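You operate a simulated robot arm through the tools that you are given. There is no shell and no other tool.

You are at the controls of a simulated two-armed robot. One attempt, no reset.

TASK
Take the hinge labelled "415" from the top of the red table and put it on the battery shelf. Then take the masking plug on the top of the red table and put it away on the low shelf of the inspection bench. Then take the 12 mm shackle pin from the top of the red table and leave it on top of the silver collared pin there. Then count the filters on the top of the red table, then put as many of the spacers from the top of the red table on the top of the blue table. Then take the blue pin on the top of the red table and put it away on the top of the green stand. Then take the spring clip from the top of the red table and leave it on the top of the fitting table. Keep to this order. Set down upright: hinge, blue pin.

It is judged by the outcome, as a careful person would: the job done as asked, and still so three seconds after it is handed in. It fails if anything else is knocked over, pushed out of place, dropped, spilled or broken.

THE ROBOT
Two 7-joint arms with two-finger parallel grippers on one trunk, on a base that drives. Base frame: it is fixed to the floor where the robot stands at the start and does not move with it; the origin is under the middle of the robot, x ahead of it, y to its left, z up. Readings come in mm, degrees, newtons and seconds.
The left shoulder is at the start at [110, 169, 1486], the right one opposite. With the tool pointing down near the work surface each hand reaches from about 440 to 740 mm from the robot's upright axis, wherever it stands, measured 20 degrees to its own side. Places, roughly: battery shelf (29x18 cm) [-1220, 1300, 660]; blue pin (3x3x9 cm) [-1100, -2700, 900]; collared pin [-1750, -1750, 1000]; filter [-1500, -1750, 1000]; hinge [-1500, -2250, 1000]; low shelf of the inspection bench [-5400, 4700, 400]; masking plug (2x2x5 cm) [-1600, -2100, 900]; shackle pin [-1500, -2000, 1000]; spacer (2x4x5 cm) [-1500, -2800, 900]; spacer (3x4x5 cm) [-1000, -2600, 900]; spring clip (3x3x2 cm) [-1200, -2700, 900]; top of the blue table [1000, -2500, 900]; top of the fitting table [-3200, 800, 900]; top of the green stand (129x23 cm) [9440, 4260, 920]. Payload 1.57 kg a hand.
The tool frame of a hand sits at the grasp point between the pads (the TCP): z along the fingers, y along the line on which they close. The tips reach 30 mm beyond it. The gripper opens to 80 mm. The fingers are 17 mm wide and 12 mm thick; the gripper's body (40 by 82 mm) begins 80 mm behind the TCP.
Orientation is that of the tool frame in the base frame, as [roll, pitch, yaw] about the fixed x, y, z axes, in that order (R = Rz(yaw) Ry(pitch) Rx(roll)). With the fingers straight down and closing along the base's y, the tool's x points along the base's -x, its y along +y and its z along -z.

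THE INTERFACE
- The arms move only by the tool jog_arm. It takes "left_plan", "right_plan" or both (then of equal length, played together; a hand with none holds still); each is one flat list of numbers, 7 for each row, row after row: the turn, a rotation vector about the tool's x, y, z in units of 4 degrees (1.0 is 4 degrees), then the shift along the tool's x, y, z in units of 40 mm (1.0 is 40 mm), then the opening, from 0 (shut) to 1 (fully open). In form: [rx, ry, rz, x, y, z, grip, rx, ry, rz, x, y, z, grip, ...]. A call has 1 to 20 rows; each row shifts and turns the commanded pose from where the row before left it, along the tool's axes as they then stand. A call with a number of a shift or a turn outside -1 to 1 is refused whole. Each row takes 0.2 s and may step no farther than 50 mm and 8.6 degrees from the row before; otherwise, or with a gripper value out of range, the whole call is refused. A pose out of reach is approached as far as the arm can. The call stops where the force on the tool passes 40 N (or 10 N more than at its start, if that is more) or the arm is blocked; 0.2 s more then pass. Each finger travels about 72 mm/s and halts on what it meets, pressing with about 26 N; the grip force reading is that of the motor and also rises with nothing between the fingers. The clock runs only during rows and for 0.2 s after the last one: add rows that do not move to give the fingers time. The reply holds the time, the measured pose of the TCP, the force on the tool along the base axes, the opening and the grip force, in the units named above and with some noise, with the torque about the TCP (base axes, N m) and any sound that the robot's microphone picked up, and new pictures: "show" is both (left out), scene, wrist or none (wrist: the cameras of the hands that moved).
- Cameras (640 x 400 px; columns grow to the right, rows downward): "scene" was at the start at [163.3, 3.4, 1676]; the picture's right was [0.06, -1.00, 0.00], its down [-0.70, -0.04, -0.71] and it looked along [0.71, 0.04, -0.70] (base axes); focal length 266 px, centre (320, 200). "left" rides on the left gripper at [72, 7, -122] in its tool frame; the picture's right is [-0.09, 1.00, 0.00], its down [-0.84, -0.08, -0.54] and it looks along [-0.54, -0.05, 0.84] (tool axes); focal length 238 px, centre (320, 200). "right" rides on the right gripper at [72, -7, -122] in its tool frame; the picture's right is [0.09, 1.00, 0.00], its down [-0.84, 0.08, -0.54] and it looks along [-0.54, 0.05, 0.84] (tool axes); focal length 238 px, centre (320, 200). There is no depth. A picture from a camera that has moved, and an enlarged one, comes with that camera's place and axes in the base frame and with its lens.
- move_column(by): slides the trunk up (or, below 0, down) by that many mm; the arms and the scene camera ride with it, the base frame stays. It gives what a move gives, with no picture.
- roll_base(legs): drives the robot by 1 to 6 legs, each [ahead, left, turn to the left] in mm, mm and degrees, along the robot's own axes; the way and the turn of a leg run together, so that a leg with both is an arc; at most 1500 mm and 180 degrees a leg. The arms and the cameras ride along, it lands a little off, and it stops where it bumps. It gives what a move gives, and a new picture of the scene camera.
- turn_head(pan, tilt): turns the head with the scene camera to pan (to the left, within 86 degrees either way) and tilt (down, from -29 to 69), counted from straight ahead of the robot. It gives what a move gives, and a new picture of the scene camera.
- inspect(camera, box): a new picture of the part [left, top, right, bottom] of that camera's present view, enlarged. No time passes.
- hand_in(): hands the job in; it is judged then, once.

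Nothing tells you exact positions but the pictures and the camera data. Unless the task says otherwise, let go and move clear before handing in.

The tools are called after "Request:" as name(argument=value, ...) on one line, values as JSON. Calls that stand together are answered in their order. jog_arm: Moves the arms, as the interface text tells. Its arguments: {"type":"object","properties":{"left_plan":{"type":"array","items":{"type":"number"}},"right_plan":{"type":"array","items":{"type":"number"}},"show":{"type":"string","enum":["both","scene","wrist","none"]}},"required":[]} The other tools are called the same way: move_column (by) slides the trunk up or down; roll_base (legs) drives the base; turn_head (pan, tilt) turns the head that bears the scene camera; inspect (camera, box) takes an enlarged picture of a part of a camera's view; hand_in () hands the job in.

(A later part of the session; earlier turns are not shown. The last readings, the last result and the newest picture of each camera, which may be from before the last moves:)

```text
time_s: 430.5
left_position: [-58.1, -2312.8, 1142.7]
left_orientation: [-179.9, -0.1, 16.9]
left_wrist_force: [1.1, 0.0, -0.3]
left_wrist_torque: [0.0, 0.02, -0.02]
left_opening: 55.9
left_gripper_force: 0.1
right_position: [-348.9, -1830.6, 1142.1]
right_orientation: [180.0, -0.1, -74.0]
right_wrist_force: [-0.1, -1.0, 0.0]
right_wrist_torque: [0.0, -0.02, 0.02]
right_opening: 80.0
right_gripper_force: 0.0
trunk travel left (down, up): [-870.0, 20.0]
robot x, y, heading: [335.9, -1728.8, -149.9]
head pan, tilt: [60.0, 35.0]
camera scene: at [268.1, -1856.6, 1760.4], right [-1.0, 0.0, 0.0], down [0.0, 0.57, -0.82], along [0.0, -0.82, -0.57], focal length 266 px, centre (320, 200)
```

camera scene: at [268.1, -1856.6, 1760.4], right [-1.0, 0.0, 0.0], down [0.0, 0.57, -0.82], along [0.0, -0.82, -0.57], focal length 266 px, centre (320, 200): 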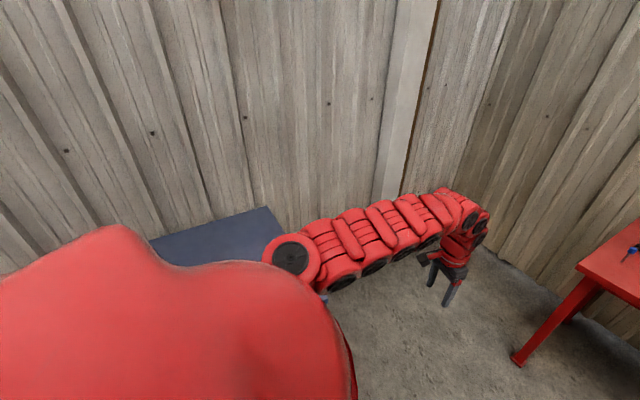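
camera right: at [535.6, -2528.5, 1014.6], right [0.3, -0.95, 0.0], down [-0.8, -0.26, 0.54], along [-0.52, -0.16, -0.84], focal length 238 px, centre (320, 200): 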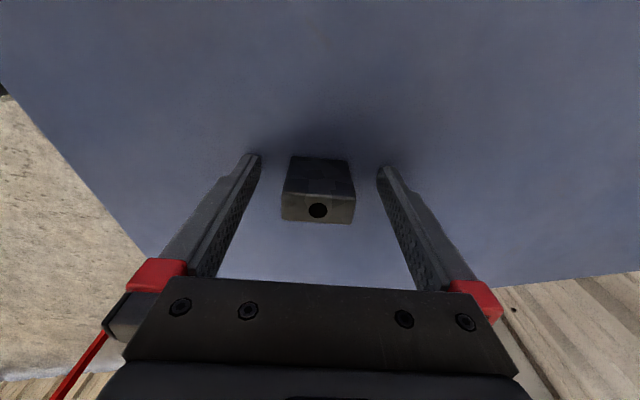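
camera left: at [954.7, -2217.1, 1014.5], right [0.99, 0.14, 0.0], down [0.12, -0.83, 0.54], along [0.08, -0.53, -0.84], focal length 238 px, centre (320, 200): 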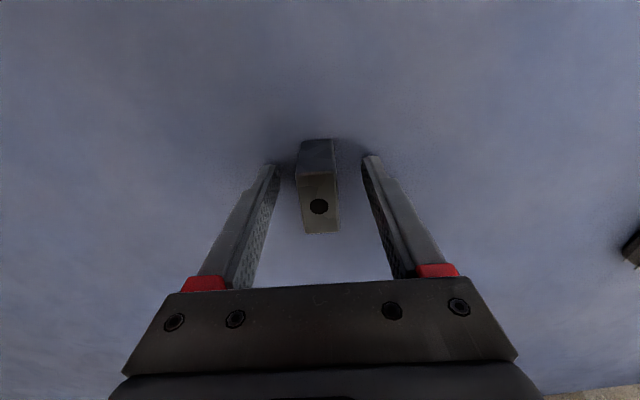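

Request:
roll_base(legs=[[1000, -193, 0]])

Request:
turn_head(pan=0, tilt=45)

Request:
inspect(camera="left", box=[0, 0, 640, 400])

```text
time_s: 435.8
left_position: [-1018.8, -2638.6, 1144.1]
left_orientation: [-179.9, -0.1, 16.4]
left_wrist_force: [0.8, 0.2, -0.3]
left_wrist_torque: [-0.06, 0.02, 0.0]
left_opening: 56.0
left_gripper_force: 0.0
right_position: [-1306.6, -2154.7, 1143.0]
right_orientation: [179.9, -0.1, -74.7]
right_wrist_force: [0.1, -0.4, 0.0]
right_wrist_torque: [0.0, -0.01, 0.02]
right_opening: 79.8
right_gripper_force: 0.1
trunk travel left (down, up): [-870.0, 20.0]
robot x, y, heading: [-615.9, -2057.5, -150.4]
head pan, tilt: [60.0, 35.0]
camera scene: at [-687.6, -2185.4, 1760.5], right [-1.0, 0.0, 0.0], down [0.0, 0.57, -0.82], along [0.0, -0.82, -0.57], focal length 266 px, centre (320, 200)
```

scene: 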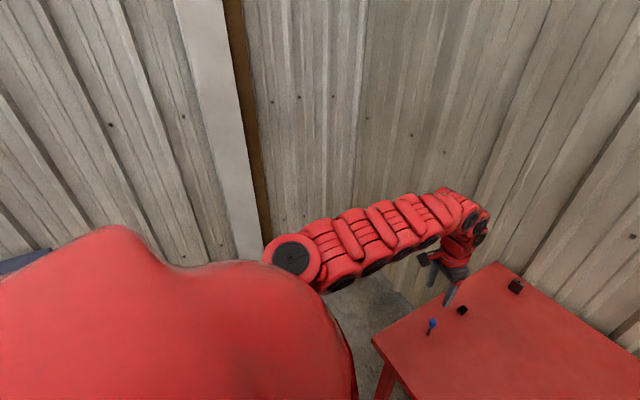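

```text
time_s: 437.1
left_position: [-1019.0, -2638.4, 1143.8]
left_orientation: [-179.9, -0.1, 16.4]
left_wrist_force: [0.2, -0.3, -0.2]
left_wrist_torque: [-0.02, -0.01, 0.01]
left_opening: 56.0
left_gripper_force: 0.1
right_position: [-1306.7, -2155.3, 1142.9]
right_orientation: [-180.0, -0.1, -74.6]
right_wrist_force: [0.1, 0.3, 0.4]
right_wrist_torque: [0.0, 0.02, -0.01]
right_opening: 79.9
right_gripper_force: 0.1
trunk travel left (down, up): [-870.0, 20.0]
robot x, y, heading: [-618.2, -2055.1, -150.2]
head pan, tilt: [0.0, 45.0]
camera scene: at [-758.5, -2138.1, 1745.6], right [-0.5, 0.87, 0.0], down [0.61, 0.35, -0.71], along [-0.61, -0.35, -0.71], focal length 266 px, centre (320, 200)
```

scene: 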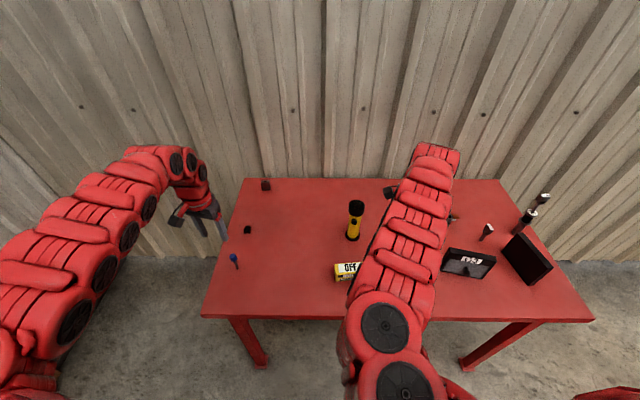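

```text
1.00 times, centred on (320, 200) of left (not enlarged: the box is as wide or as high as the picture)
camera zoom: at [-948.1, -2625.9, 1264.4], right [0.19, -0.98, 0.0], down [-0.83, -0.16, 0.54], along [-0.53, -0.1, -0.84], focal length 238 px, centre (320, 200)
```

zoom: 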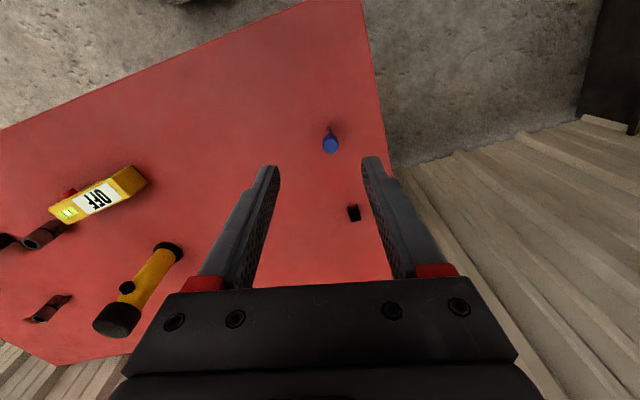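

Request:
move_column(by=-100)

Request:
jog_arm(left_plan=[0, 0, 0, -0.58, 0.15, 0, 0.8, 0, 0, 0, -0.57, 0.15, 0, 0.8, 0, 0, 0, 0, 0, 0, 0.8], show="wrist")

```text
time_s: 438.4
left_position: [-1018.1, -2638.7, 1043.2]
left_orientation: [-179.8, -0.1, 16.4]
left_wrist_force: [0.3, -0.1, 0.3]
left_wrist_torque: [0.01, 0.02, -0.01]
left_opening: 56.0
left_gripper_force: 0.1
right_position: [-1305.5, -2154.6, 1042.5]
right_orientation: [179.9, 0.0, -74.8]
right_wrist_force: [-0.7, 0.3, 0.5]
right_wrist_torque: [-0.01, -0.01, -0.02]
right_opening: 80.3
right_gripper_force: 0.0
trunk travel left (down, up): [-770.0, 120.0]
robot x, y, heading: [-621.4, -2055.9, -150.4]
head pan, tilt: [0.0, 45.0]
```

```text
time_s: 439.2
left_position: [-1059.5, -2662.7, 1042.3]
left_orientation: [-179.9, -0.1, 16.4]
left_wrist_force: [-0.1, 0.4, 0.4]
left_wrist_torque: [-0.01, 0.01, 0.02]
left_opening: 64.1
left_gripper_force: 0.0
right_position: [-1305.1, -2155.0, 1042.2]
right_orientation: [180.0, 0.0, -74.6]
right_wrist_force: [-0.2, 0.5, 0.5]
right_wrist_torque: [0.01, -0.04, 0.02]
right_opening: 80.0
right_gripper_force: 0.1
trunk travel left (down, up): [-770.0, 120.0]
robot x, y, heading: [-620.3, -2053.8, -150.6]
head pan, tilt: [0.0, 45.0]
camera left: at [-988.9, -2649.5, 1164.3], right [0.19, -0.98, 0.0], down [-0.83, -0.16, 0.54], along [-0.53, -0.1, -0.84], focal length 238 px, centre (320, 200)
```

left: 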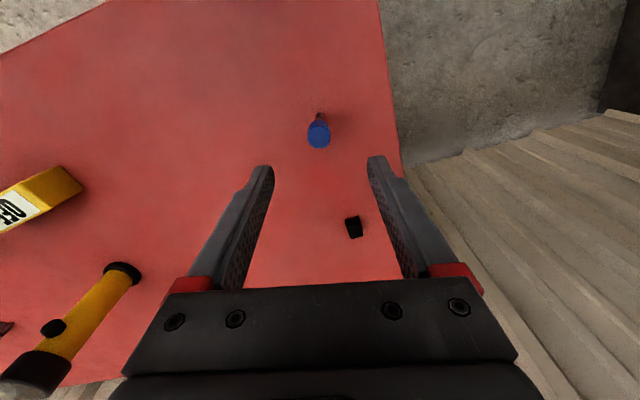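

Request:
jog_arm(left_plan=[0, 0, 0, 0.07, 0, 0.6, 0.7, 0, 0, 0, 0, 0, 0.8, 0.6, 0, 0, 0, 0, 0, 0.5, 0.6, 0, 0, 0, 0, 0, 0, 0.6], show="wrist")

```text
time_s: 440.2
left_position: [-1057.6, -2661.5, 967.8]
left_orientation: [-179.9, -0.1, 16.4]
left_wrist_force: [0.3, 0.2, 0.6]
left_wrist_torque: [0.0, 0.0, -0.01]
left_opening: 48.2
left_gripper_force: 0.0
right_position: [-1306.3, -2155.5, 1042.5]
right_orientation: [180.0, -0.1, -74.5]
right_wrist_force: [-0.2, 0.0, 0.7]
right_wrist_torque: [-0.04, 0.0, 0.02]
right_opening: 79.9
right_gripper_force: 0.0
trunk travel left (down, up): [-770.0, 120.0]
robot x, y, heading: [-623.6, -2053.6, -150.6]
head pan, tilt: [0.0, 45.0]
camera left: at [-986.5, -2649.1, 1090.1], right [0.19, -0.98, 0.0], down [-0.83, -0.16, 0.54], along [-0.53, -0.1, -0.84], focal length 238 px, centre (320, 200)
```

left: 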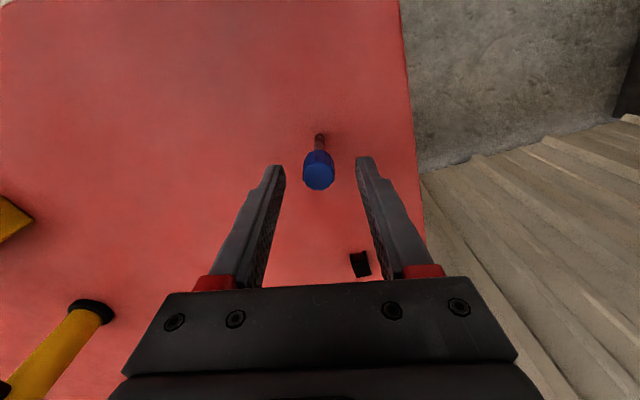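

Request:
jog_arm(left_plan=[0, 0, 0, 0, 0, 0.5, 0.6, 0, 0, 0, 0, 0, 0, 0.6, 0, 0, 0, 0, 0, 0, 0.4, 0, 0, 0, 0, 0, 0, 0.2, 0, 0, 0, 0, 0, 0, 0, 0, 0, 0, 0, 0, 0, 0, 0, 0, 0, 0, 0, 0, 0, 0, 0, 0, 0, 0, 0, 0], show="wrist")

```text
time_s: 442.0
left_position: [-1058.1, -2661.5, 948.1]
left_orientation: [-179.9, 0.0, 16.3]
left_wrist_force: [-0.2, 1.9, 2.4]
left_wrist_torque: [0.08, 0.04, -0.01]
left_opening: 20.2
left_gripper_force: 26.4
right_position: [-1306.2, -2156.0, 1042.3]
right_orientation: [-180.0, 0.0, -74.6]
right_wrist_force: [-0.5, -0.3, 0.9]
right_wrist_torque: [0.01, 0.04, -0.01]
right_opening: 80.1
right_gripper_force: 0.1
trunk travel left (down, up): [-770.0, 120.0]
robot x, y, heading: [-621.1, -2053.5, -150.3]
head pan, tilt: [0.0, 45.0]
camera left: at [-986.8, -2649.2, 1070.4], right [0.19, -0.98, 0.0], down [-0.83, -0.16, 0.54], along [-0.53, -0.1, -0.84], focal length 238 px, centre (320, 200)
```

left: 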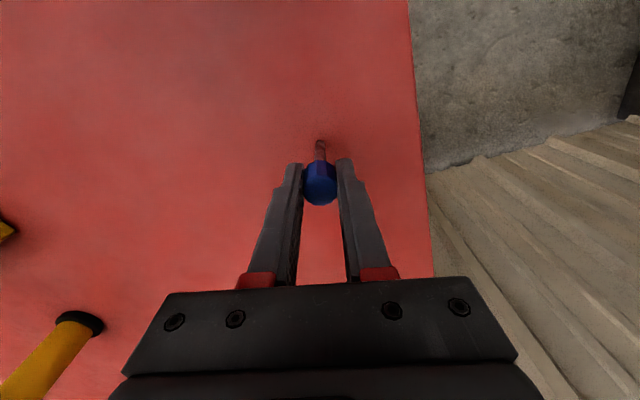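

Request:
jog_arm(left_plan=[0, 0, 0, 0, 0, -0.04, 0, 0, 0, 0, 0, 0, -0.08, 0, 0, 0, 0, 0, 0, -0.12, 0, 0, 0, 0, 0, 0, -0.16, 0, 0, 0, 0, 0, 0, -0.22, 0, 0, 0, 0, 0, 0, -0.28, 0, 0, 0, 0, 0, 0, -0.3, 0, 0, 0, 0, 0, 0, -0.3, 0, 0, 0, 0, 0, 0, -0.3, 0, 0, 0, 0, 0, 0, -0.3, 0, 0, 0, 0, 0, 0, -0.3, 0, 0, 0, 0, 0, 0, -0.3, 0, 0, 0, 0, 0, 0, -0.3, 0, 0, 0, 0, 0, 0, -0.3, 0, 0, 0, 0, 0, 0, -0.2, 0, 0, 0, 0, 0, 0, -0.1, 0, 0, 0, 0, 0, 0, 0, 0], show="wrist")

```text
time_s: 445.6
left_position: [-1056.3, -2661.1, 1090.6]
left_orientation: [-179.9, -0.2, 16.4]
left_wrist_force: [0.0, -0.4, -1.1]
left_wrist_torque: [-0.02, -0.01, 0.0]
left_opening: 20.0
left_gripper_force: 25.6
right_position: [-1306.3, -2156.1, 1043.3]
right_orientation: [-180.0, -0.1, -74.8]
right_wrist_force: [-0.4, 0.1, -0.4]
right_wrist_torque: [-0.01, 0.04, 0.03]
right_opening: 80.2
right_gripper_force: 0.0
trunk travel left (down, up): [-770.0, 120.0]
robot x, y, heading: [-617.3, -2053.2, -150.3]
head pan, tilt: [0.0, 45.0]
camera left: at [-985.2, -2648.5, 1212.5], right [0.19, -0.98, 0.0], down [-0.83, -0.16, 0.54], along [-0.53, -0.1, -0.84], focal length 238 px, centre (320, 200)
```

left: 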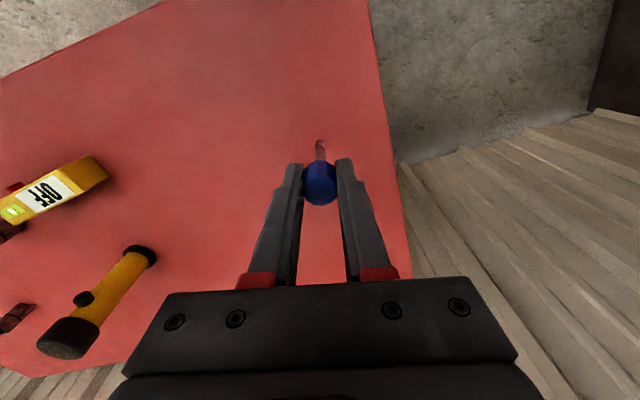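

Request:
move_column(by=110)

Request:
roll_base(legs=[[-250, 0, 0], [0, 0, -149.7]])

Request:
turn_head(pan=0, tilt=30)

```text
time_s: 447.0
left_position: [-1056.4, -2662.3, 1200.3]
left_orientation: [-179.9, -0.1, 16.4]
left_wrist_force: [-0.1, -0.2, -0.3]
left_wrist_torque: [0.02, 0.0, 0.0]
left_opening: 19.9
left_gripper_force: 25.9
right_position: [-1306.6, -2155.8, 1152.3]
right_orientation: [180.0, 0.0, -74.7]
right_wrist_force: [0.0, 0.2, 0.3]
right_wrist_torque: [-0.01, -0.01, -0.01]
right_opening: 80.2
right_gripper_force: 0.1
trunk travel left (down, up): [-880.0, 10.0]
robot x, y, heading: [-623.2, -2060.3, -150.3]
head pan, tilt: [0.0, 45.0]
```

```text
time_s: 454.8
left_position: [-412.9, -1182.9, 1201.8]
left_orientation: [-179.9, -0.1, -126.6]
left_wrist_force: [-0.9, -0.4, -0.6]
left_wrist_torque: [0.02, -0.03, -0.02]
left_opening: 20.1
left_gripper_force: 26.3
right_position: [89.9, -1436.5, 1151.7]
right_orientation: [180.0, -0.1, 142.3]
right_wrist_force: [0.4, 0.2, 0.5]
right_wrist_torque: [0.02, -0.02, 0.0]
right_opening: 79.7
right_gripper_force: 0.0
trunk travel left (down, up): [-880.0, 10.0]
robot x, y, heading: [-399.2, -1930.6, 66.5]
head pan, tilt: [0.0, 45.0]
camera scene: at [-332.3, -1781.6, 1755.6], right [0.92, -0.4, 0.0], down [-0.28, -0.65, -0.71], along [0.28, 0.65, -0.71], focal length 266 px, centre (320, 200)
```

scene: 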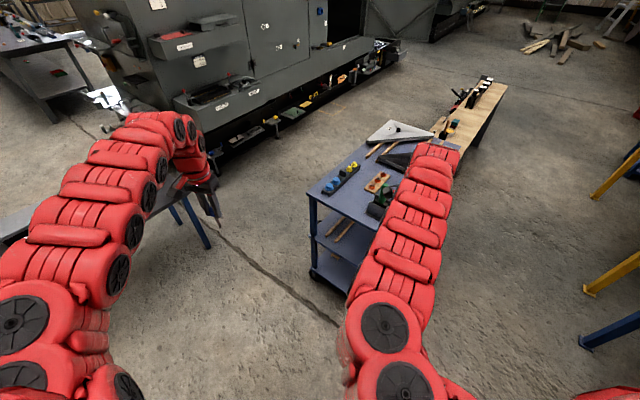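

```text
time_s: 455.5
left_position: [-413.8, -1181.8, 1201.5]
left_orientation: [-179.8, -0.1, -126.6]
left_wrist_force: [1.1, -0.3, -0.6]
left_wrist_torque: [0.0, 0.0, 0.01]
left_opening: 20.0
left_gripper_force: 26.2
right_position: [90.6, -1437.0, 1152.1]
right_orientation: [-180.0, 0.0, 142.3]
right_wrist_force: [-0.2, 0.8, 0.0]
right_wrist_torque: [0.0, 0.03, 0.03]
right_opening: 79.8
right_gripper_force: 0.2
trunk travel left (down, up): [-880.0, 10.0]
robot x, y, heading: [-393.5, -1928.5, 66.7]
head pan, tilt: [0.0, 30.0]
camera scene: at [-328.5, -1773.3, 1778.1], right [0.92, -0.4, 0.0], down [-0.2, -0.46, -0.87], along [0.34, 0.79, -0.5], focal length 266 px, centre (320, 200)
```

scene: 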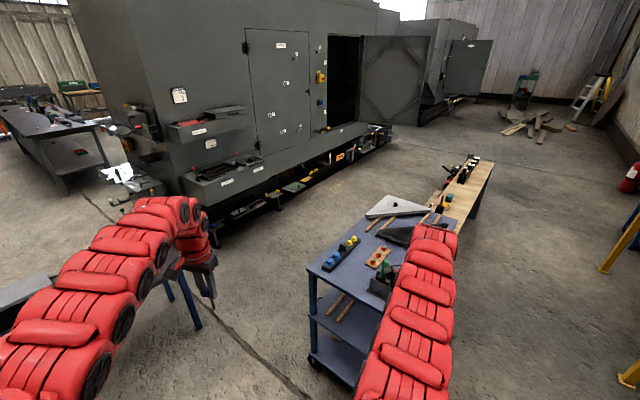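

Request:
roll_base(legs=[[934, 518, 0], [0, 0, -6.7], [1000, 0, 0], [0, 0, -35]])

Request:
turn_head(pan=0, tilt=20)

```text
time_s: 468.1
left_position: [511.0, 589.3, 1200.6]
left_orientation: [-179.8, -0.1, -168.3]
left_wrist_force: [0.6, 0.0, -1.0]
left_wrist_torque: [0.0, -0.01, -0.06]
left_opening: 19.9
left_gripper_force: 26.5
right_position: [717.4, 64.0, 1153.3]
right_orientation: [180.0, -0.1, 100.6]
right_wrist_force: [-0.1, -0.9, -0.2]
right_wrist_torque: [0.01, 0.0, -0.02]
right_opening: 79.8
right_gripper_force: 0.0
trunk travel left (down, up): [-880.0, 10.0]
robot x, y, heading: [27.9, 21.6, 25.1]
head pan, tilt: [0.0, 30.0]
camera scene: at [181.9, 92.8, 1778.2], right [0.42, -0.91, 0.0], down [-0.45, -0.21, -0.87], along [0.79, 0.37, -0.5], focal length 266 px, centre (320, 200)
```

scene: 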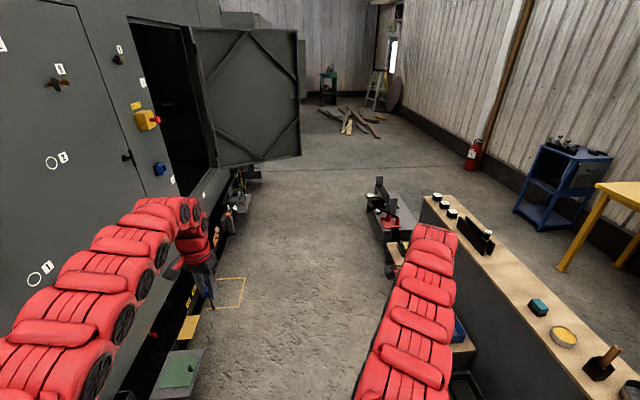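

```text
time_s: 468.9
left_position: [510.9, 588.3, 1200.3]
left_orientation: [-179.9, -0.1, -168.3]
left_wrist_force: [0.2, 0.5, -0.8]
left_wrist_torque: [-0.03, -0.01, -0.02]
left_opening: 19.6
left_gripper_force: 26.6
right_position: [717.9, 64.3, 1152.4]
right_orientation: [180.0, -0.1, 100.6]
right_wrist_force: [-0.1, -0.1, -0.1]
right_wrist_torque: [0.01, 0.02, -0.02]
right_opening: 80.1
right_gripper_force: 0.1
trunk travel left (down, up): [-880.0, 10.0]
robot x, y, heading: [25.1, 18.9, 24.8]
head pan, tilt: [0.0, 20.0]
camera scene: at [184.8, 93.1, 1794.2], right [0.42, -0.91, 0.0], down [-0.31, -0.14, -0.94], along [0.85, 0.4, -0.34], focal length 266 px, centre (320, 200)
```

scene: 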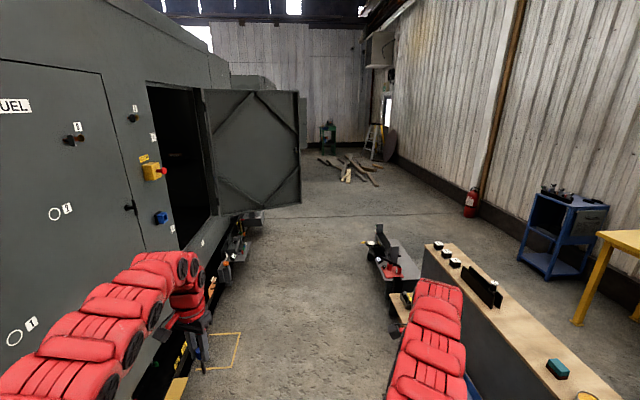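

Request:
roll_base(legs=[[900, -170, 0]])

```text
time_s: 473.7
left_position: [1395.0, 820.1, 1201.3]
left_orientation: [-179.9, -0.2, -168.1]
left_wrist_force: [0.3, -0.3, -1.1]
left_wrist_torque: [0.01, -0.01, 0.02]
left_opening: 20.0
left_gripper_force: 26.5
right_position: [1604.3, 296.3, 1152.9]
right_orientation: [-179.9, -0.1, 100.8]
right_wrist_force: [0.6, -0.4, 0.0]
right_wrist_torque: [-0.02, 0.01, 0.02]
right_opening: 80.1
right_gripper_force: 0.1
trunk travel left (down, up): [-880.0, 10.0]
robot x, y, heading: [908.9, 256.2, 25.2]
head pan, tilt: [0.0, 20.0]
camera scene: at [1070.5, 324.1, 1794.3], right [0.43, -0.9, 0.0], down [-0.31, -0.15, -0.94], along [0.85, 0.4, -0.34], focal length 266 px, centre (320, 200)
```

scene: 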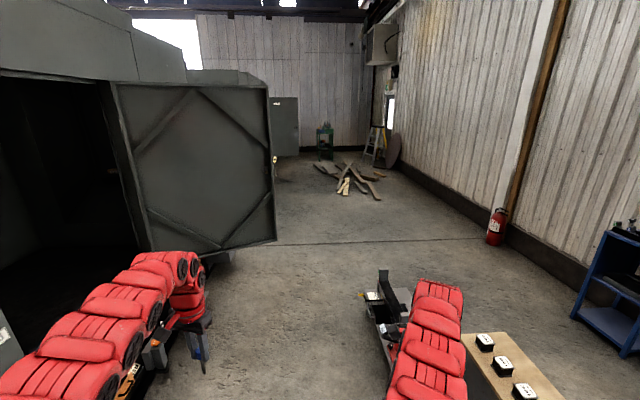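

The open generator door's outer edge is close on the left and a low vise bench on the right. I'll swing the left arm inward so I fit between them.

Request:
jog_arm(left_plan=[0, 0, 0.465, -0.21, -0.4, 0, 0, 0, 0, 0.465, -0.21, -0.4, 0, 0, 0, 0, 0.465, -0.21, -0.4, 0, 0, 0, 0, 0.465, -0.21, -0.4, 0, 0, 0, 0, 0.465, -0.21, -0.4, 0, 0, 0, 0, 0.465, -0.21, -0.4, 0, 0, 0, 0, 0.465, -0.21, -0.4, 0, 0, 0, 0, 0.465, -0.21, -0.4, 0, 0, 0, 0, 0.465, -0.21, -0.4, 0, 0, 0, 0, 0.465, -0.21, -0.4, 0, 0, 0, 0, 0.465, -0.21, -0.4, 0, 0, 0, 0, 0.465, -0.21, -0.4, 0, 0], show="scene")

Request:
turn_head(pan=0, tilt=40)

```text
time_s: 476.3
left_position: [1501.0, 632.7, 1199.4]
left_orientation: [-179.9, -0.3, 169.6]
left_wrist_force: [-0.2, 0.3, 0.1]
left_wrist_torque: [-0.01, 0.04, -0.02]
left_opening: 20.0
left_gripper_force: 26.0
right_position: [1605.1, 296.3, 1154.3]
right_orientation: [-179.9, 0.0, 100.8]
right_wrist_force: [0.5, -0.3, 0.4]
right_wrist_torque: [0.0, 0.01, 0.04]
right_opening: 80.0
right_gripper_force: 0.0
trunk travel left (down, up): [-880.0, 10.0]
robot x, y, heading: [909.2, 255.7, 25.3]
head pan, tilt: [0.0, 20.0]
camera scene: at [1071.6, 323.6, 1794.2], right [0.43, -0.9, 0.0], down [-0.31, -0.15, -0.94], along [0.85, 0.4, -0.34], focal length 266 px, centre (320, 200)
```

scene: 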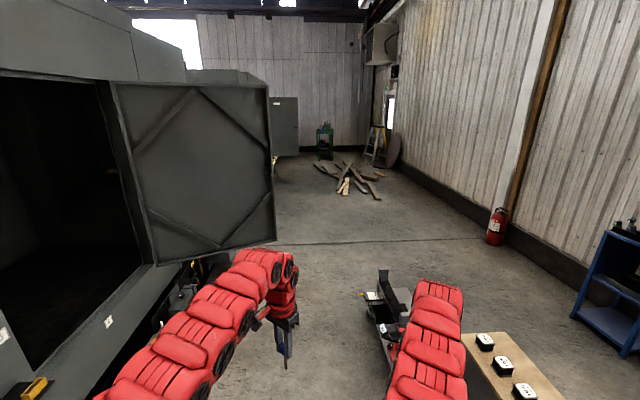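

```text
time_s: 477.1
left_position: [1501.8, 632.7, 1199.6]
left_orientation: [-179.9, -0.1, 169.6]
left_wrist_force: [0.2, -0.2, -1.0]
left_wrist_torque: [-0.02, 0.0, 0.03]
left_opening: 20.0
left_gripper_force: 25.6
right_position: [1605.5, 296.8, 1153.7]
right_orientation: [179.9, -0.1, 100.7]
right_wrist_force: [0.4, -0.3, -0.1]
right_wrist_torque: [0.0, 0.01, -0.01]
right_opening: 79.7
right_gripper_force: 0.0
trunk travel left (down, up): [-880.0, 10.0]
robot x, y, heading: [911.1, 252.3, 25.0]
head pan, tilt: [0.0, 40.0]
camera scene: at [1063.9, 321.0, 1762.9], right [0.43, -0.9, 0.0], down [-0.58, -0.27, -0.77], along [0.69, 0.33, -0.64], focal length 266 px, centre (320, 200)
```

scene: 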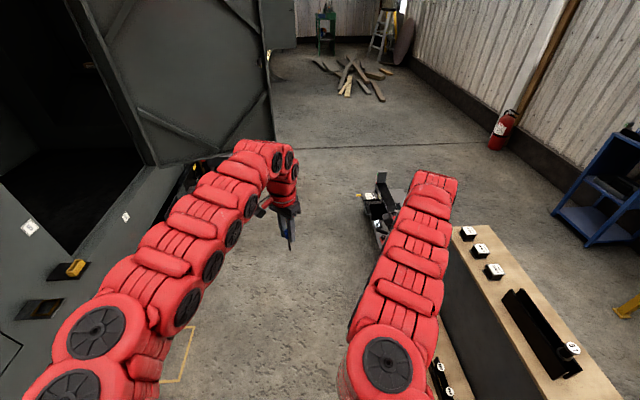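

Request:
roll_base(legs=[[650, 0, 0]])

```text
time_s: 480.8
left_position: [2101.7, 917.9, 1201.2]
left_orientation: [-179.9, -0.1, 169.8]
left_wrist_force: [-0.7, -0.3, -1.2]
left_wrist_torque: [-0.02, -0.02, -0.01]
left_opening: 19.8
left_gripper_force: 26.0
right_position: [2206.5, 581.0, 1152.3]
right_orientation: [179.9, -0.2, 101.0]
right_wrist_force: [0.7, 0.1, -0.5]
right_wrist_torque: [0.02, 0.01, -0.02]
right_opening: 80.1
right_gripper_force: 0.0
trunk travel left (down, up): [-880.0, 10.0]
robot x, y, heading: [1514.3, 533.2, 25.2]
head pan, tilt: [0.0, 40.0]
camera scene: at [1665.5, 604.8, 1762.9], right [0.43, -0.9, 0.0], down [-0.58, -0.27, -0.77], along [0.69, 0.33, -0.64], focal length 266 px, centre (320, 200)
```

scene: 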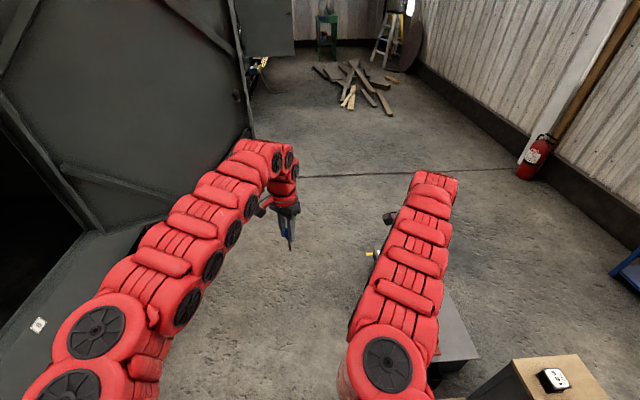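

Request:
inspect(camera="right", box=[0, 0, 640, 400])

Request:
inspect(camera="left", box=[0, 0, 640, 400])

```text
1.00 times, centred on (320, 200) of right (not enlarged: the box is as wide or as high as the picture)
camera zoom: at [2185.9, 650.3, 1275.2], right [0.96, 0.28, 0.0], down [0.23, -0.81, 0.54], along [0.15, -0.52, -0.84], focal length 238 px, centre (320, 200)
```

zoom: 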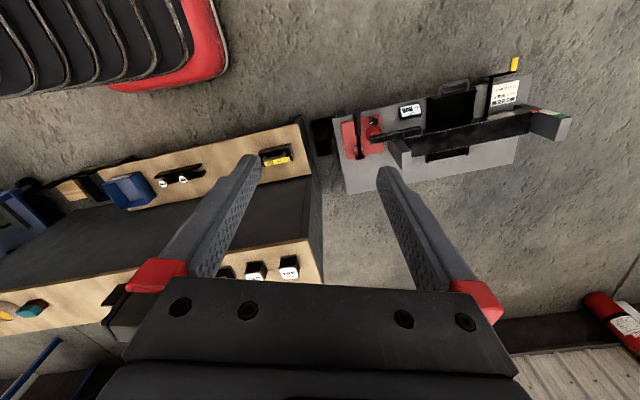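

```text
1.00 times, centred on (320, 200) of left (not enlarged: the box is as wide or as high as the picture)
camera zoom: at [2033.5, 936.6, 1321.9], right [0.27, 0.96, 0.0], down [0.81, -0.23, 0.54], along [0.52, -0.15, -0.84], focal length 238 px, centre (320, 200)
```

zoom: 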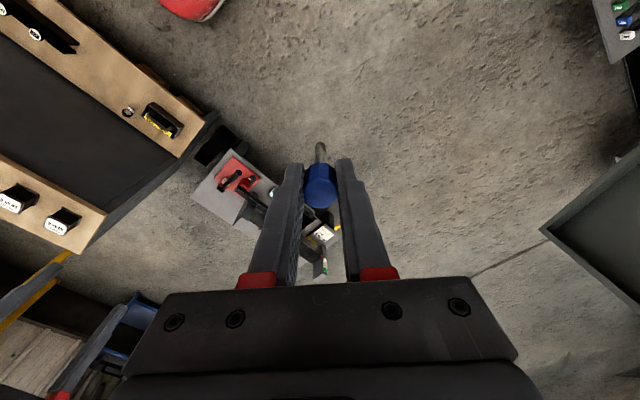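

Request:
roll_base(legs=[[500, 0, 0]])

Request:
inspect(camera="right", box=[0, 0, 640, 400])

```text
time_s: 483.7
left_position: [2534.6, 1136.8, 1199.9]
left_orientation: [-179.9, 0.0, 170.6]
left_wrist_force: [-0.1, 0.1, -0.3]
left_wrist_torque: [-0.02, -0.01, 0.0]
left_opening: 19.8
left_gripper_force: 25.7
right_position: [2643.5, 801.7, 1152.3]
right_orientation: [179.9, -0.1, 101.7]
right_wrist_force: [0.4, 0.3, -0.1]
right_wrist_torque: [-0.04, -0.03, -0.02]
right_opening: 80.3
right_gripper_force: 0.0
trunk travel left (down, up): [-880.0, 10.0]
robot x, y, heading: [1950.3, 743.9, 26.1]
head pan, tilt: [0.0, 40.0]
camera scene: at [2101.5, 817.1, 1763.0], right [0.44, -0.9, 0.0], down [-0.58, -0.28, -0.77], along [0.69, 0.34, -0.64], focal length 266 px, centre (320, 200)
```

scene: 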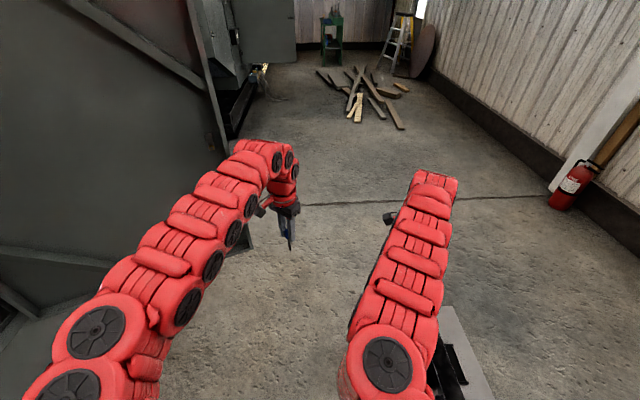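

```text
1.00 times, centred on (320, 200) of right (not enlarged: the box is as wide or as high as the picture)
camera zoom: at [2621.3, 870.0, 1275.4], right [0.96, 0.29, 0.0], down [0.25, -0.8, 0.54], along [0.16, -0.52, -0.84], focal length 238 px, centre (320, 200)
```

zoom: 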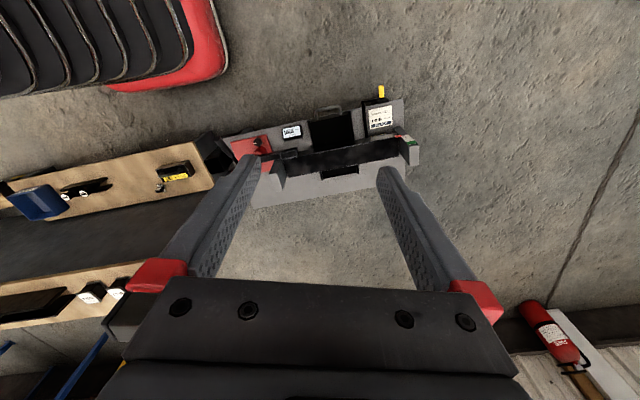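

Request:
roll_base(legs=[[600, -25, 0]])

Request:
inspect(camera="left", box=[0, 0, 640, 400])

```text
time_s: 487.1
left_position: [3088.7, 1380.1, 1199.5]
left_orientation: [-179.9, -0.1, 170.5]
left_wrist_force: [0.5, 0.1, -0.9]
left_wrist_torque: [-0.03, 0.03, 0.01]
left_opening: 19.9
left_gripper_force: 26.2
right_position: [3197.8, 1045.4, 1153.0]
right_orientation: [179.9, 0.0, 101.7]
right_wrist_force: [-0.2, 0.2, 0.6]
right_wrist_torque: [0.01, 0.02, 0.01]
right_opening: 80.2
right_gripper_force: 0.1
trunk travel left (down, up): [-880.0, 10.0]
robot x, y, heading: [2505.7, 988.7, 26.2]
head pan, tilt: [0.0, 40.0]
camera scene: at [2655.7, 1061.0, 1763.0], right [0.44, -0.9, 0.0], down [-0.58, -0.28, -0.77], along [0.69, 0.34, -0.64], focal length 266 px, centre (320, 200)
```

scene: 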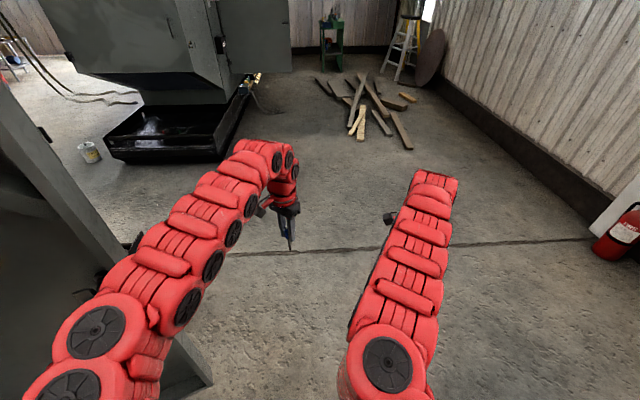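

```text
1.00 times, centred on (320, 200) of left (not enlarged: the box is as wide or as high as the picture)
camera zoom: at [3019.0, 1398.0, 1321.9], right [0.26, 0.97, 0.0], down [0.81, -0.21, 0.54], along [0.52, -0.14, -0.84], focal length 238 px, centre (320, 200)
```

zoom: 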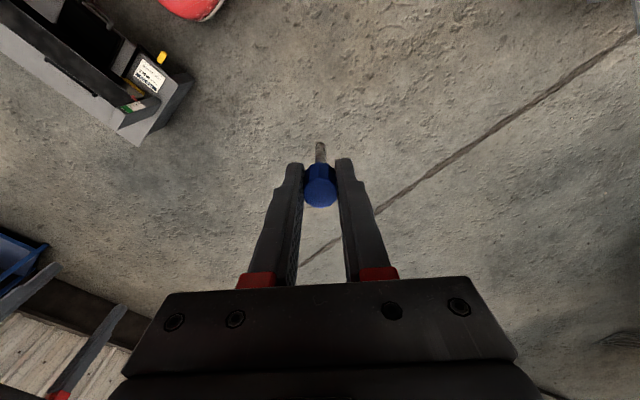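

Request:
inspect(camera="scene", box=[200, 0, 440, 160])

```text
2.50 times, centred on (320, 80) of scene
camera zoom: at [2655.7, 1061.0, 1763.0], right [0.44, -0.9, 0.0], down [-0.58, -0.28, -0.77], along [0.69, 0.34, -0.64], focal length 664 px, centre (320, 500)
```

zoom: 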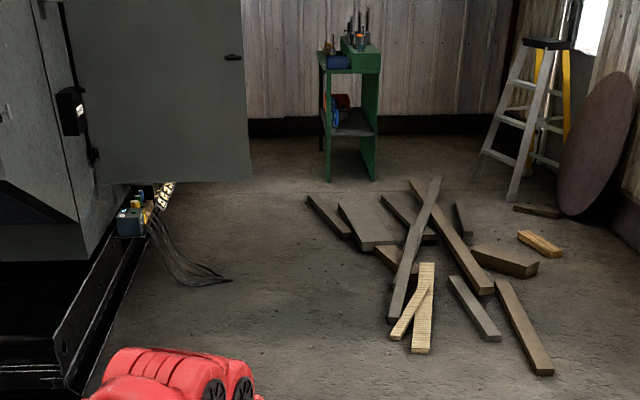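

Request:
roll_base(legs=[[1400, -30, 0], [1300, -20, 0]])

Request:
turn_head(pan=0, tilt=25)

```text
time_s: 500.2
left_position: [5537.0, 2503.2, 1199.4]
left_orientation: [-179.9, 0.0, 170.7]
left_wrist_force: [-0.4, -0.4, -0.1]
left_wrist_torque: [0.02, 0.01, 0.01]
left_opening: 19.9
left_gripper_force: 25.7
right_position: [5646.0, 2168.8, 1152.1]
right_orientation: [-180.0, -0.2, 101.9]
right_wrist_force: [0.6, -0.1, 0.8]
right_wrist_torque: [0.0, -0.01, -0.05]
right_opening: 80.0
right_gripper_force: 0.0
trunk travel left (down, up): [-880.0, 10.0]
robot x, y, heading: [4956.5, 2111.4, 26.5]
head pan, tilt: [0.0, 40.0]
camera scene: at [5104.9, 2184.1, 1762.9], right [0.44, -0.9, 0.0], down [-0.58, -0.28, -0.77], along [0.69, 0.34, -0.64], focal length 266 px, centre (320, 200)
```

scene: 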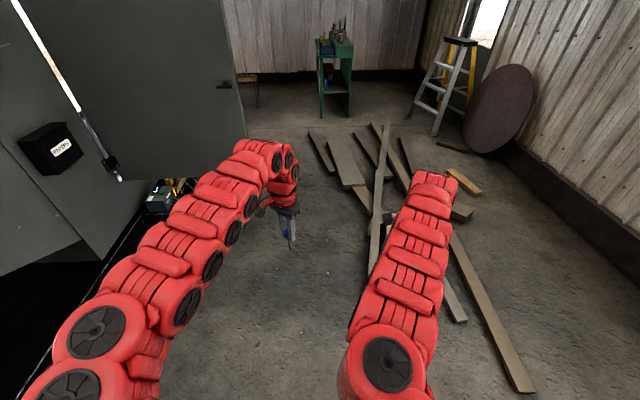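

```text
time_s: 500.9
left_position: [5536.0, 2504.2, 1199.6]
left_orientation: [-179.9, 0.0, 170.6]
left_wrist_force: [0.4, 0.4, -0.3]
left_wrist_torque: [-0.01, 0.01, -0.01]
left_opening: 19.9
left_gripper_force: 25.9
right_position: [5646.8, 2169.4, 1151.8]
right_orientation: [179.9, -0.1, 101.8]
right_wrist_force: [0.5, 0.8, -0.6]
right_wrist_torque: [0.01, -0.02, 0.0]
right_opening: 79.9
right_gripper_force: 0.0
trunk travel left (down, up): [-880.0, 10.0]
robot x, y, heading: [4957.0, 2112.9, 26.2]
head pan, tilt: [0.0, 25.0]
camera scene: at [5112.0, 2187.6, 1786.0], right [0.44, -0.9, 0.0], down [-0.38, -0.19, -0.91], along [0.81, 0.4, -0.42], focal length 266 px, centre (320, 200)
```

scene: 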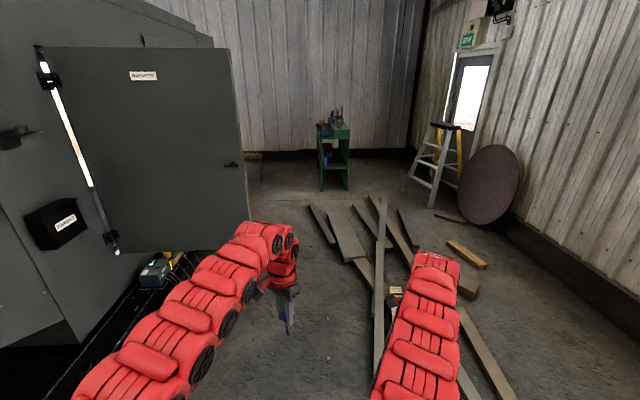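

Request:
roll_base(legs=[[1400, 80, 0], [500, 30, 0], [600, 150, 0]])

Request:
turn_head(pan=0, tilt=35)

```text
time_s: 513.5
left_position: [7696.5, 3772.7, 1199.6]
left_orientation: [-180.0, 0.0, 168.9]
left_wrist_force: [-0.2, 0.4, -0.8]
left_wrist_torque: [-0.02, 0.0, -0.01]
left_opening: 19.9
left_gripper_force: 26.1
right_position: [7796.2, 3436.2, 1152.5]
right_orientation: [179.9, -0.1, 100.1]
right_wrist_force: [0.3, -0.5, 0.8]
right_wrist_torque: [-0.01, -0.03, 0.02]
right_opening: 80.2
right_gripper_force: 0.0
trunk travel left (down, up): [-880.0, 10.0]
robot x, y, heading: [7101.7, 3394.9, 24.4]
head pan, tilt: [0.0, 25.0]
camera scene: at [7261.8, 3468.7, 1786.3], right [0.42, -0.91, 0.0], down [-0.38, -0.18, -0.91], along [0.82, 0.38, -0.42], focal length 266 px, centre (320, 200)
```

scene: 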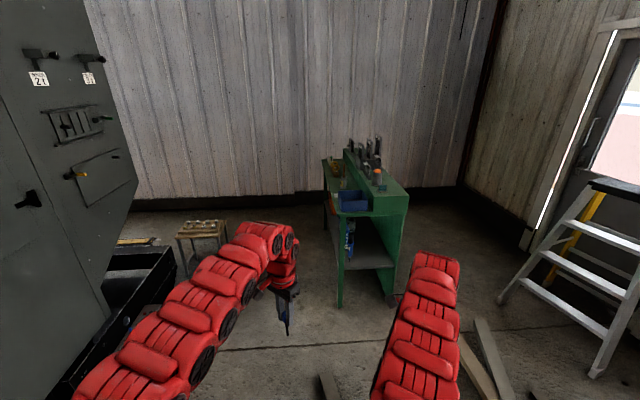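

```text
time_s: 514.2
left_position: [7698.4, 3773.2, 1198.3]
left_orientation: [-179.8, -0.1, 168.9]
left_wrist_force: [0.8, -1.3, -0.7]
left_wrist_torque: [0.01, 0.02, 0.01]
left_opening: 20.0
left_gripper_force: 25.6
right_position: [7797.8, 3436.6, 1152.9]
right_orientation: [179.9, 0.0, 100.2]
right_wrist_force: [0.7, -0.5, 0.0]
right_wrist_torque: [-0.01, 0.02, 0.0]
right_opening: 80.0
right_gripper_force: 0.0
trunk travel left (down, up): [-880.0, 10.0]
robot x, y, heading: [7102.5, 3401.4, 24.7]
head pan, tilt: [0.0, 35.0]
camera scene: at [7259.5, 3468.1, 1770.4], right [0.42, -0.91, 0.0], down [-0.52, -0.24, -0.82], along [0.74, 0.34, -0.57], focal length 266 px, centre (320, 200)
```

scene: 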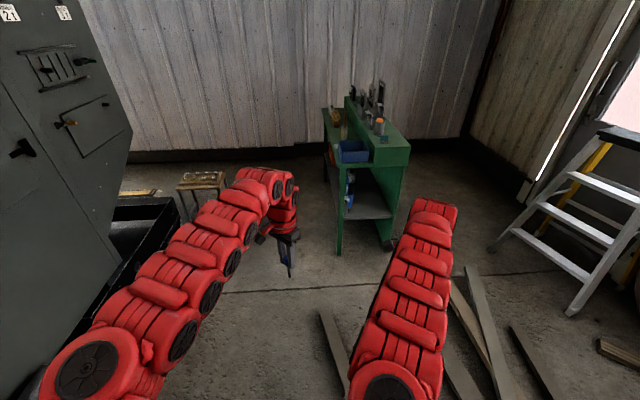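

Request:
inspect(camera="scene", box=[300, 70, 440, 260])

```text
2.11 times, centred on (370, 165) of scene
camera zoom: at [7259.5, 3468.1, 1770.4], right [0.42, -0.91, 0.0], down [-0.52, -0.24, -0.82], along [0.74, 0.34, -0.57], focal length 559 px, centre (215, 274)
```

zoom: 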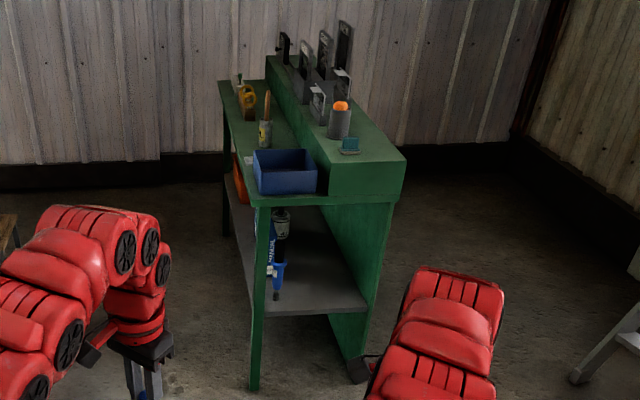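

The green stand's top strip (z about 900-920) runs along heading 28°, with a bin and a jar on it; I'll work from its left long side. First I sidestep clear of the planks, turn to face it, and strafe alongside.

Request:
roll_base(legs=[[0, 330, 0], [0, 0, -86.4]])

Request:
turn_head(pan=45, tilt=35)

```text
time_s: 520.1
left_position: [7379.7, 3137.8, 1200.0]
left_orientation: [-179.8, -0.1, 83.1]
left_wrist_force: [-0.3, 0.5, 0.0]
left_wrist_torque: [-0.01, 0.01, -0.04]
left_opening: 20.0
left_gripper_force: 26.3
right_position: [7050.2, 3014.0, 1152.3]
right_orientation: [180.0, 0.0, 14.3]
right_wrist_force: [-1.3, 0.6, -0.4]
right_wrist_torque: [-0.02, 0.03, -0.02]
right_opening: 79.9
right_gripper_force: 0.1
trunk travel left (down, up): [-880.0, 10.0]
robot x, y, heading: [6963.2, 3701.3, -61.4]
head pan, tilt: [0.0, 35.0]
camera scene: at [7046.2, 3552.4, 1770.4], right [-0.88, -0.48, 0.0], down [-0.28, 0.5, -0.82], along [0.39, -0.72, -0.57], focal length 266 px, centre (320, 200)
```

scene: 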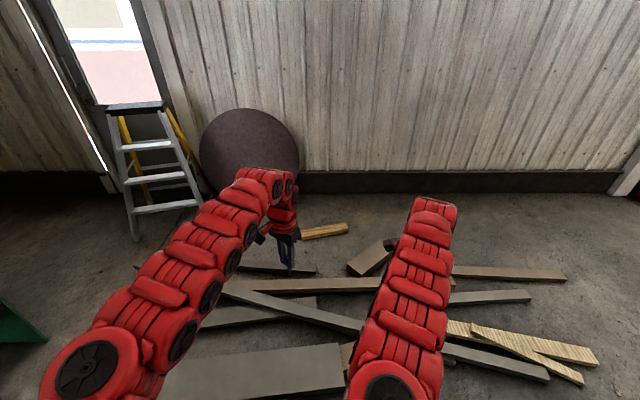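

```text
time_s: 521.2
left_position: [7379.4, 3137.3, 1199.5]
left_orientation: [-179.9, -0.1, 83.1]
left_wrist_force: [0.1, 0.4, -0.3]
left_wrist_torque: [0.05, 0.01, 0.03]
left_opening: 19.7
left_gripper_force: 25.8
right_position: [7049.4, 3012.6, 1152.7]
right_orientation: [-179.9, -0.2, 14.4]
right_wrist_force: [-0.1, -0.3, 0.8]
right_wrist_torque: [-0.01, 0.01, 0.01]
right_opening: 80.0
right_gripper_force: 0.0
trunk travel left (down, up): [-880.0, 10.0]
robot x, y, heading: [6966.7, 3702.7, -61.2]
head pan, tilt: [45.0, 35.0]
camera scene: at [7088.3, 3604.7, 1770.4], right [-0.28, -0.96, 0.0], down [-0.55, 0.16, -0.82], along [0.79, -0.23, -0.57], focal length 266 px, centre (320, 200)
```

scene: 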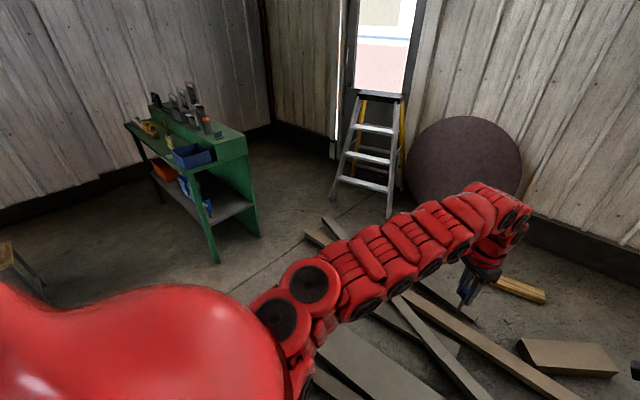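

Request:
roll_base(legs=[[-60, 1480, 0]])

Request:
inspect(camera="scene", box=[60, 20, 380, 260])

```text
time_s: 528.6
left_position: [8655.8, 3895.3, 1200.3]
left_orientation: [-180.0, 0.0, 82.5]
left_wrist_force: [-0.2, -0.4, -0.9]
left_wrist_torque: [-0.02, 0.02, 0.0]
left_opening: 19.9
left_gripper_force: 25.8
right_position: [8324.4, 3773.8, 1151.6]
right_orientation: [180.0, -0.1, 13.7]
right_wrist_force: [0.2, -0.1, -0.5]
right_wrist_torque: [0.02, 0.0, 0.01]
right_opening: 80.1
right_gripper_force: 0.1
trunk travel left (down, up): [-880.0, 10.0]
robot x, y, heading: [8244.1, 4463.3, -61.7]
head pan, tilt: [45.0, 35.0]
camera scene: at [8369.2, 4364.8, 1770.4], right [-0.29, -0.96, 0.0], down [-0.55, 0.17, -0.82], along [0.78, -0.24, -0.57], focal length 266 px, centre (320, 200)
```

scene: 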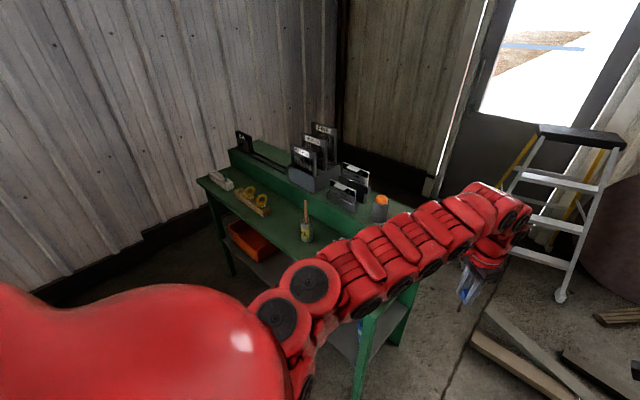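

```text
1.67 times, centred on (220, 140) of scene
camera zoom: at [8369.2, 4364.8, 1770.4], right [-0.29, -0.96, 0.0], down [-0.55, 0.17, -0.82], along [0.78, -0.24, -0.57], focal length 442 px, centre (487, 300)
```

zoom: 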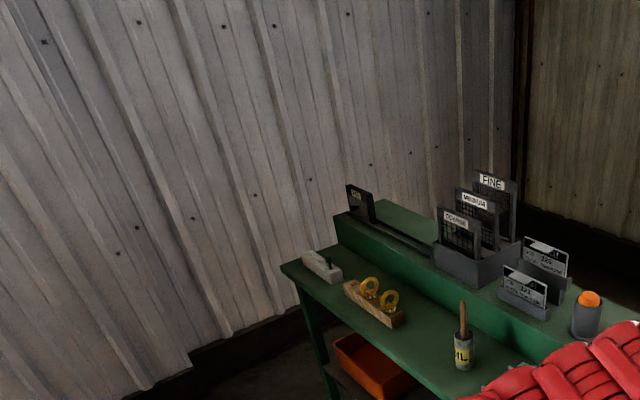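

Request:
roll_base(legs=[[-50, 500, 0]])

Request:
turn_head(pan=20, tilt=45)

```text
time_s: 531.5
left_position: [9052.8, 4161.9, 1199.2]
left_orientation: [-179.9, -0.1, 82.2]
left_wrist_force: [0.7, -0.4, -0.5]
left_wrist_torque: [0.0, 0.01, 0.0]
left_opening: 20.0
left_gripper_force: 25.6
right_position: [8721.5, 4040.4, 1151.8]
right_orientation: [180.0, -0.1, 13.5]
right_wrist_force: [-0.6, -0.3, -0.5]
right_wrist_torque: [-0.01, 0.03, 0.01]
right_opening: 79.9
right_gripper_force: 0.1
trunk travel left (down, up): [-880.0, 10.0]
robot x, y, heading: [8641.8, 4732.1, -62.1]
head pan, tilt: [45.0, 35.0]
camera scene: at [8767.2, 4632.4, 1770.4], right [-0.29, -0.96, 0.0], down [-0.55, 0.17, -0.82], along [0.78, -0.24, -0.57], focal length 266 px, centre (320, 200)
```

scene: 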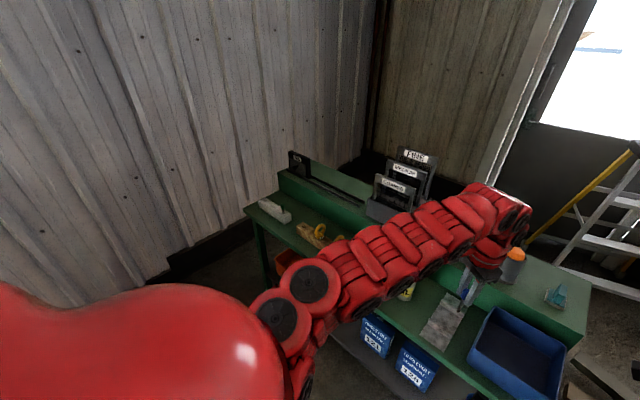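

```text
time_s: 532.4
left_position: [9053.5, 4161.5, 1199.2]
left_orientation: [-179.9, -0.1, 82.3]
left_wrist_force: [0.5, 0.1, -0.2]
left_wrist_torque: [0.01, -0.01, 0.0]
left_opening: 19.9
left_gripper_force: 26.0
right_position: [8720.9, 4042.0, 1153.6]
right_orientation: [180.0, 0.0, 13.5]
right_wrist_force: [-0.2, 0.1, -0.1]
right_wrist_torque: [-0.03, -0.02, 0.01]
right_opening: 80.3
right_gripper_force: 0.1
trunk travel left (down, up): [-880.0, 10.0]
robot x, y, heading: [8645.5, 4732.0, -61.9]
head pan, tilt: [20.0, 45.0]
camera scene: at [8744.7, 4604.7, 1755.6], right [-0.67, -0.74, 0.0], down [-0.52, 0.47, -0.71], along [0.52, -0.47, -0.71], focal length 266 px, centre (320, 200)
```

scene: 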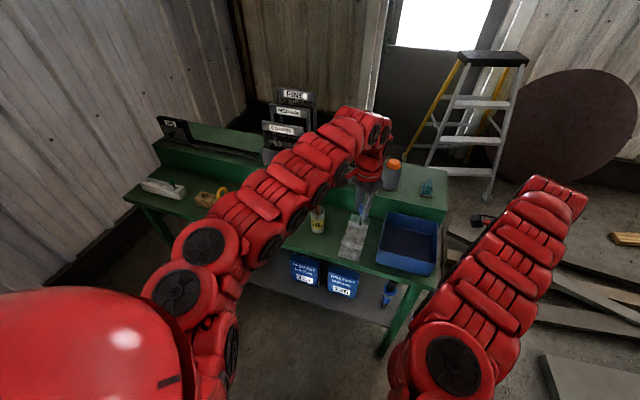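

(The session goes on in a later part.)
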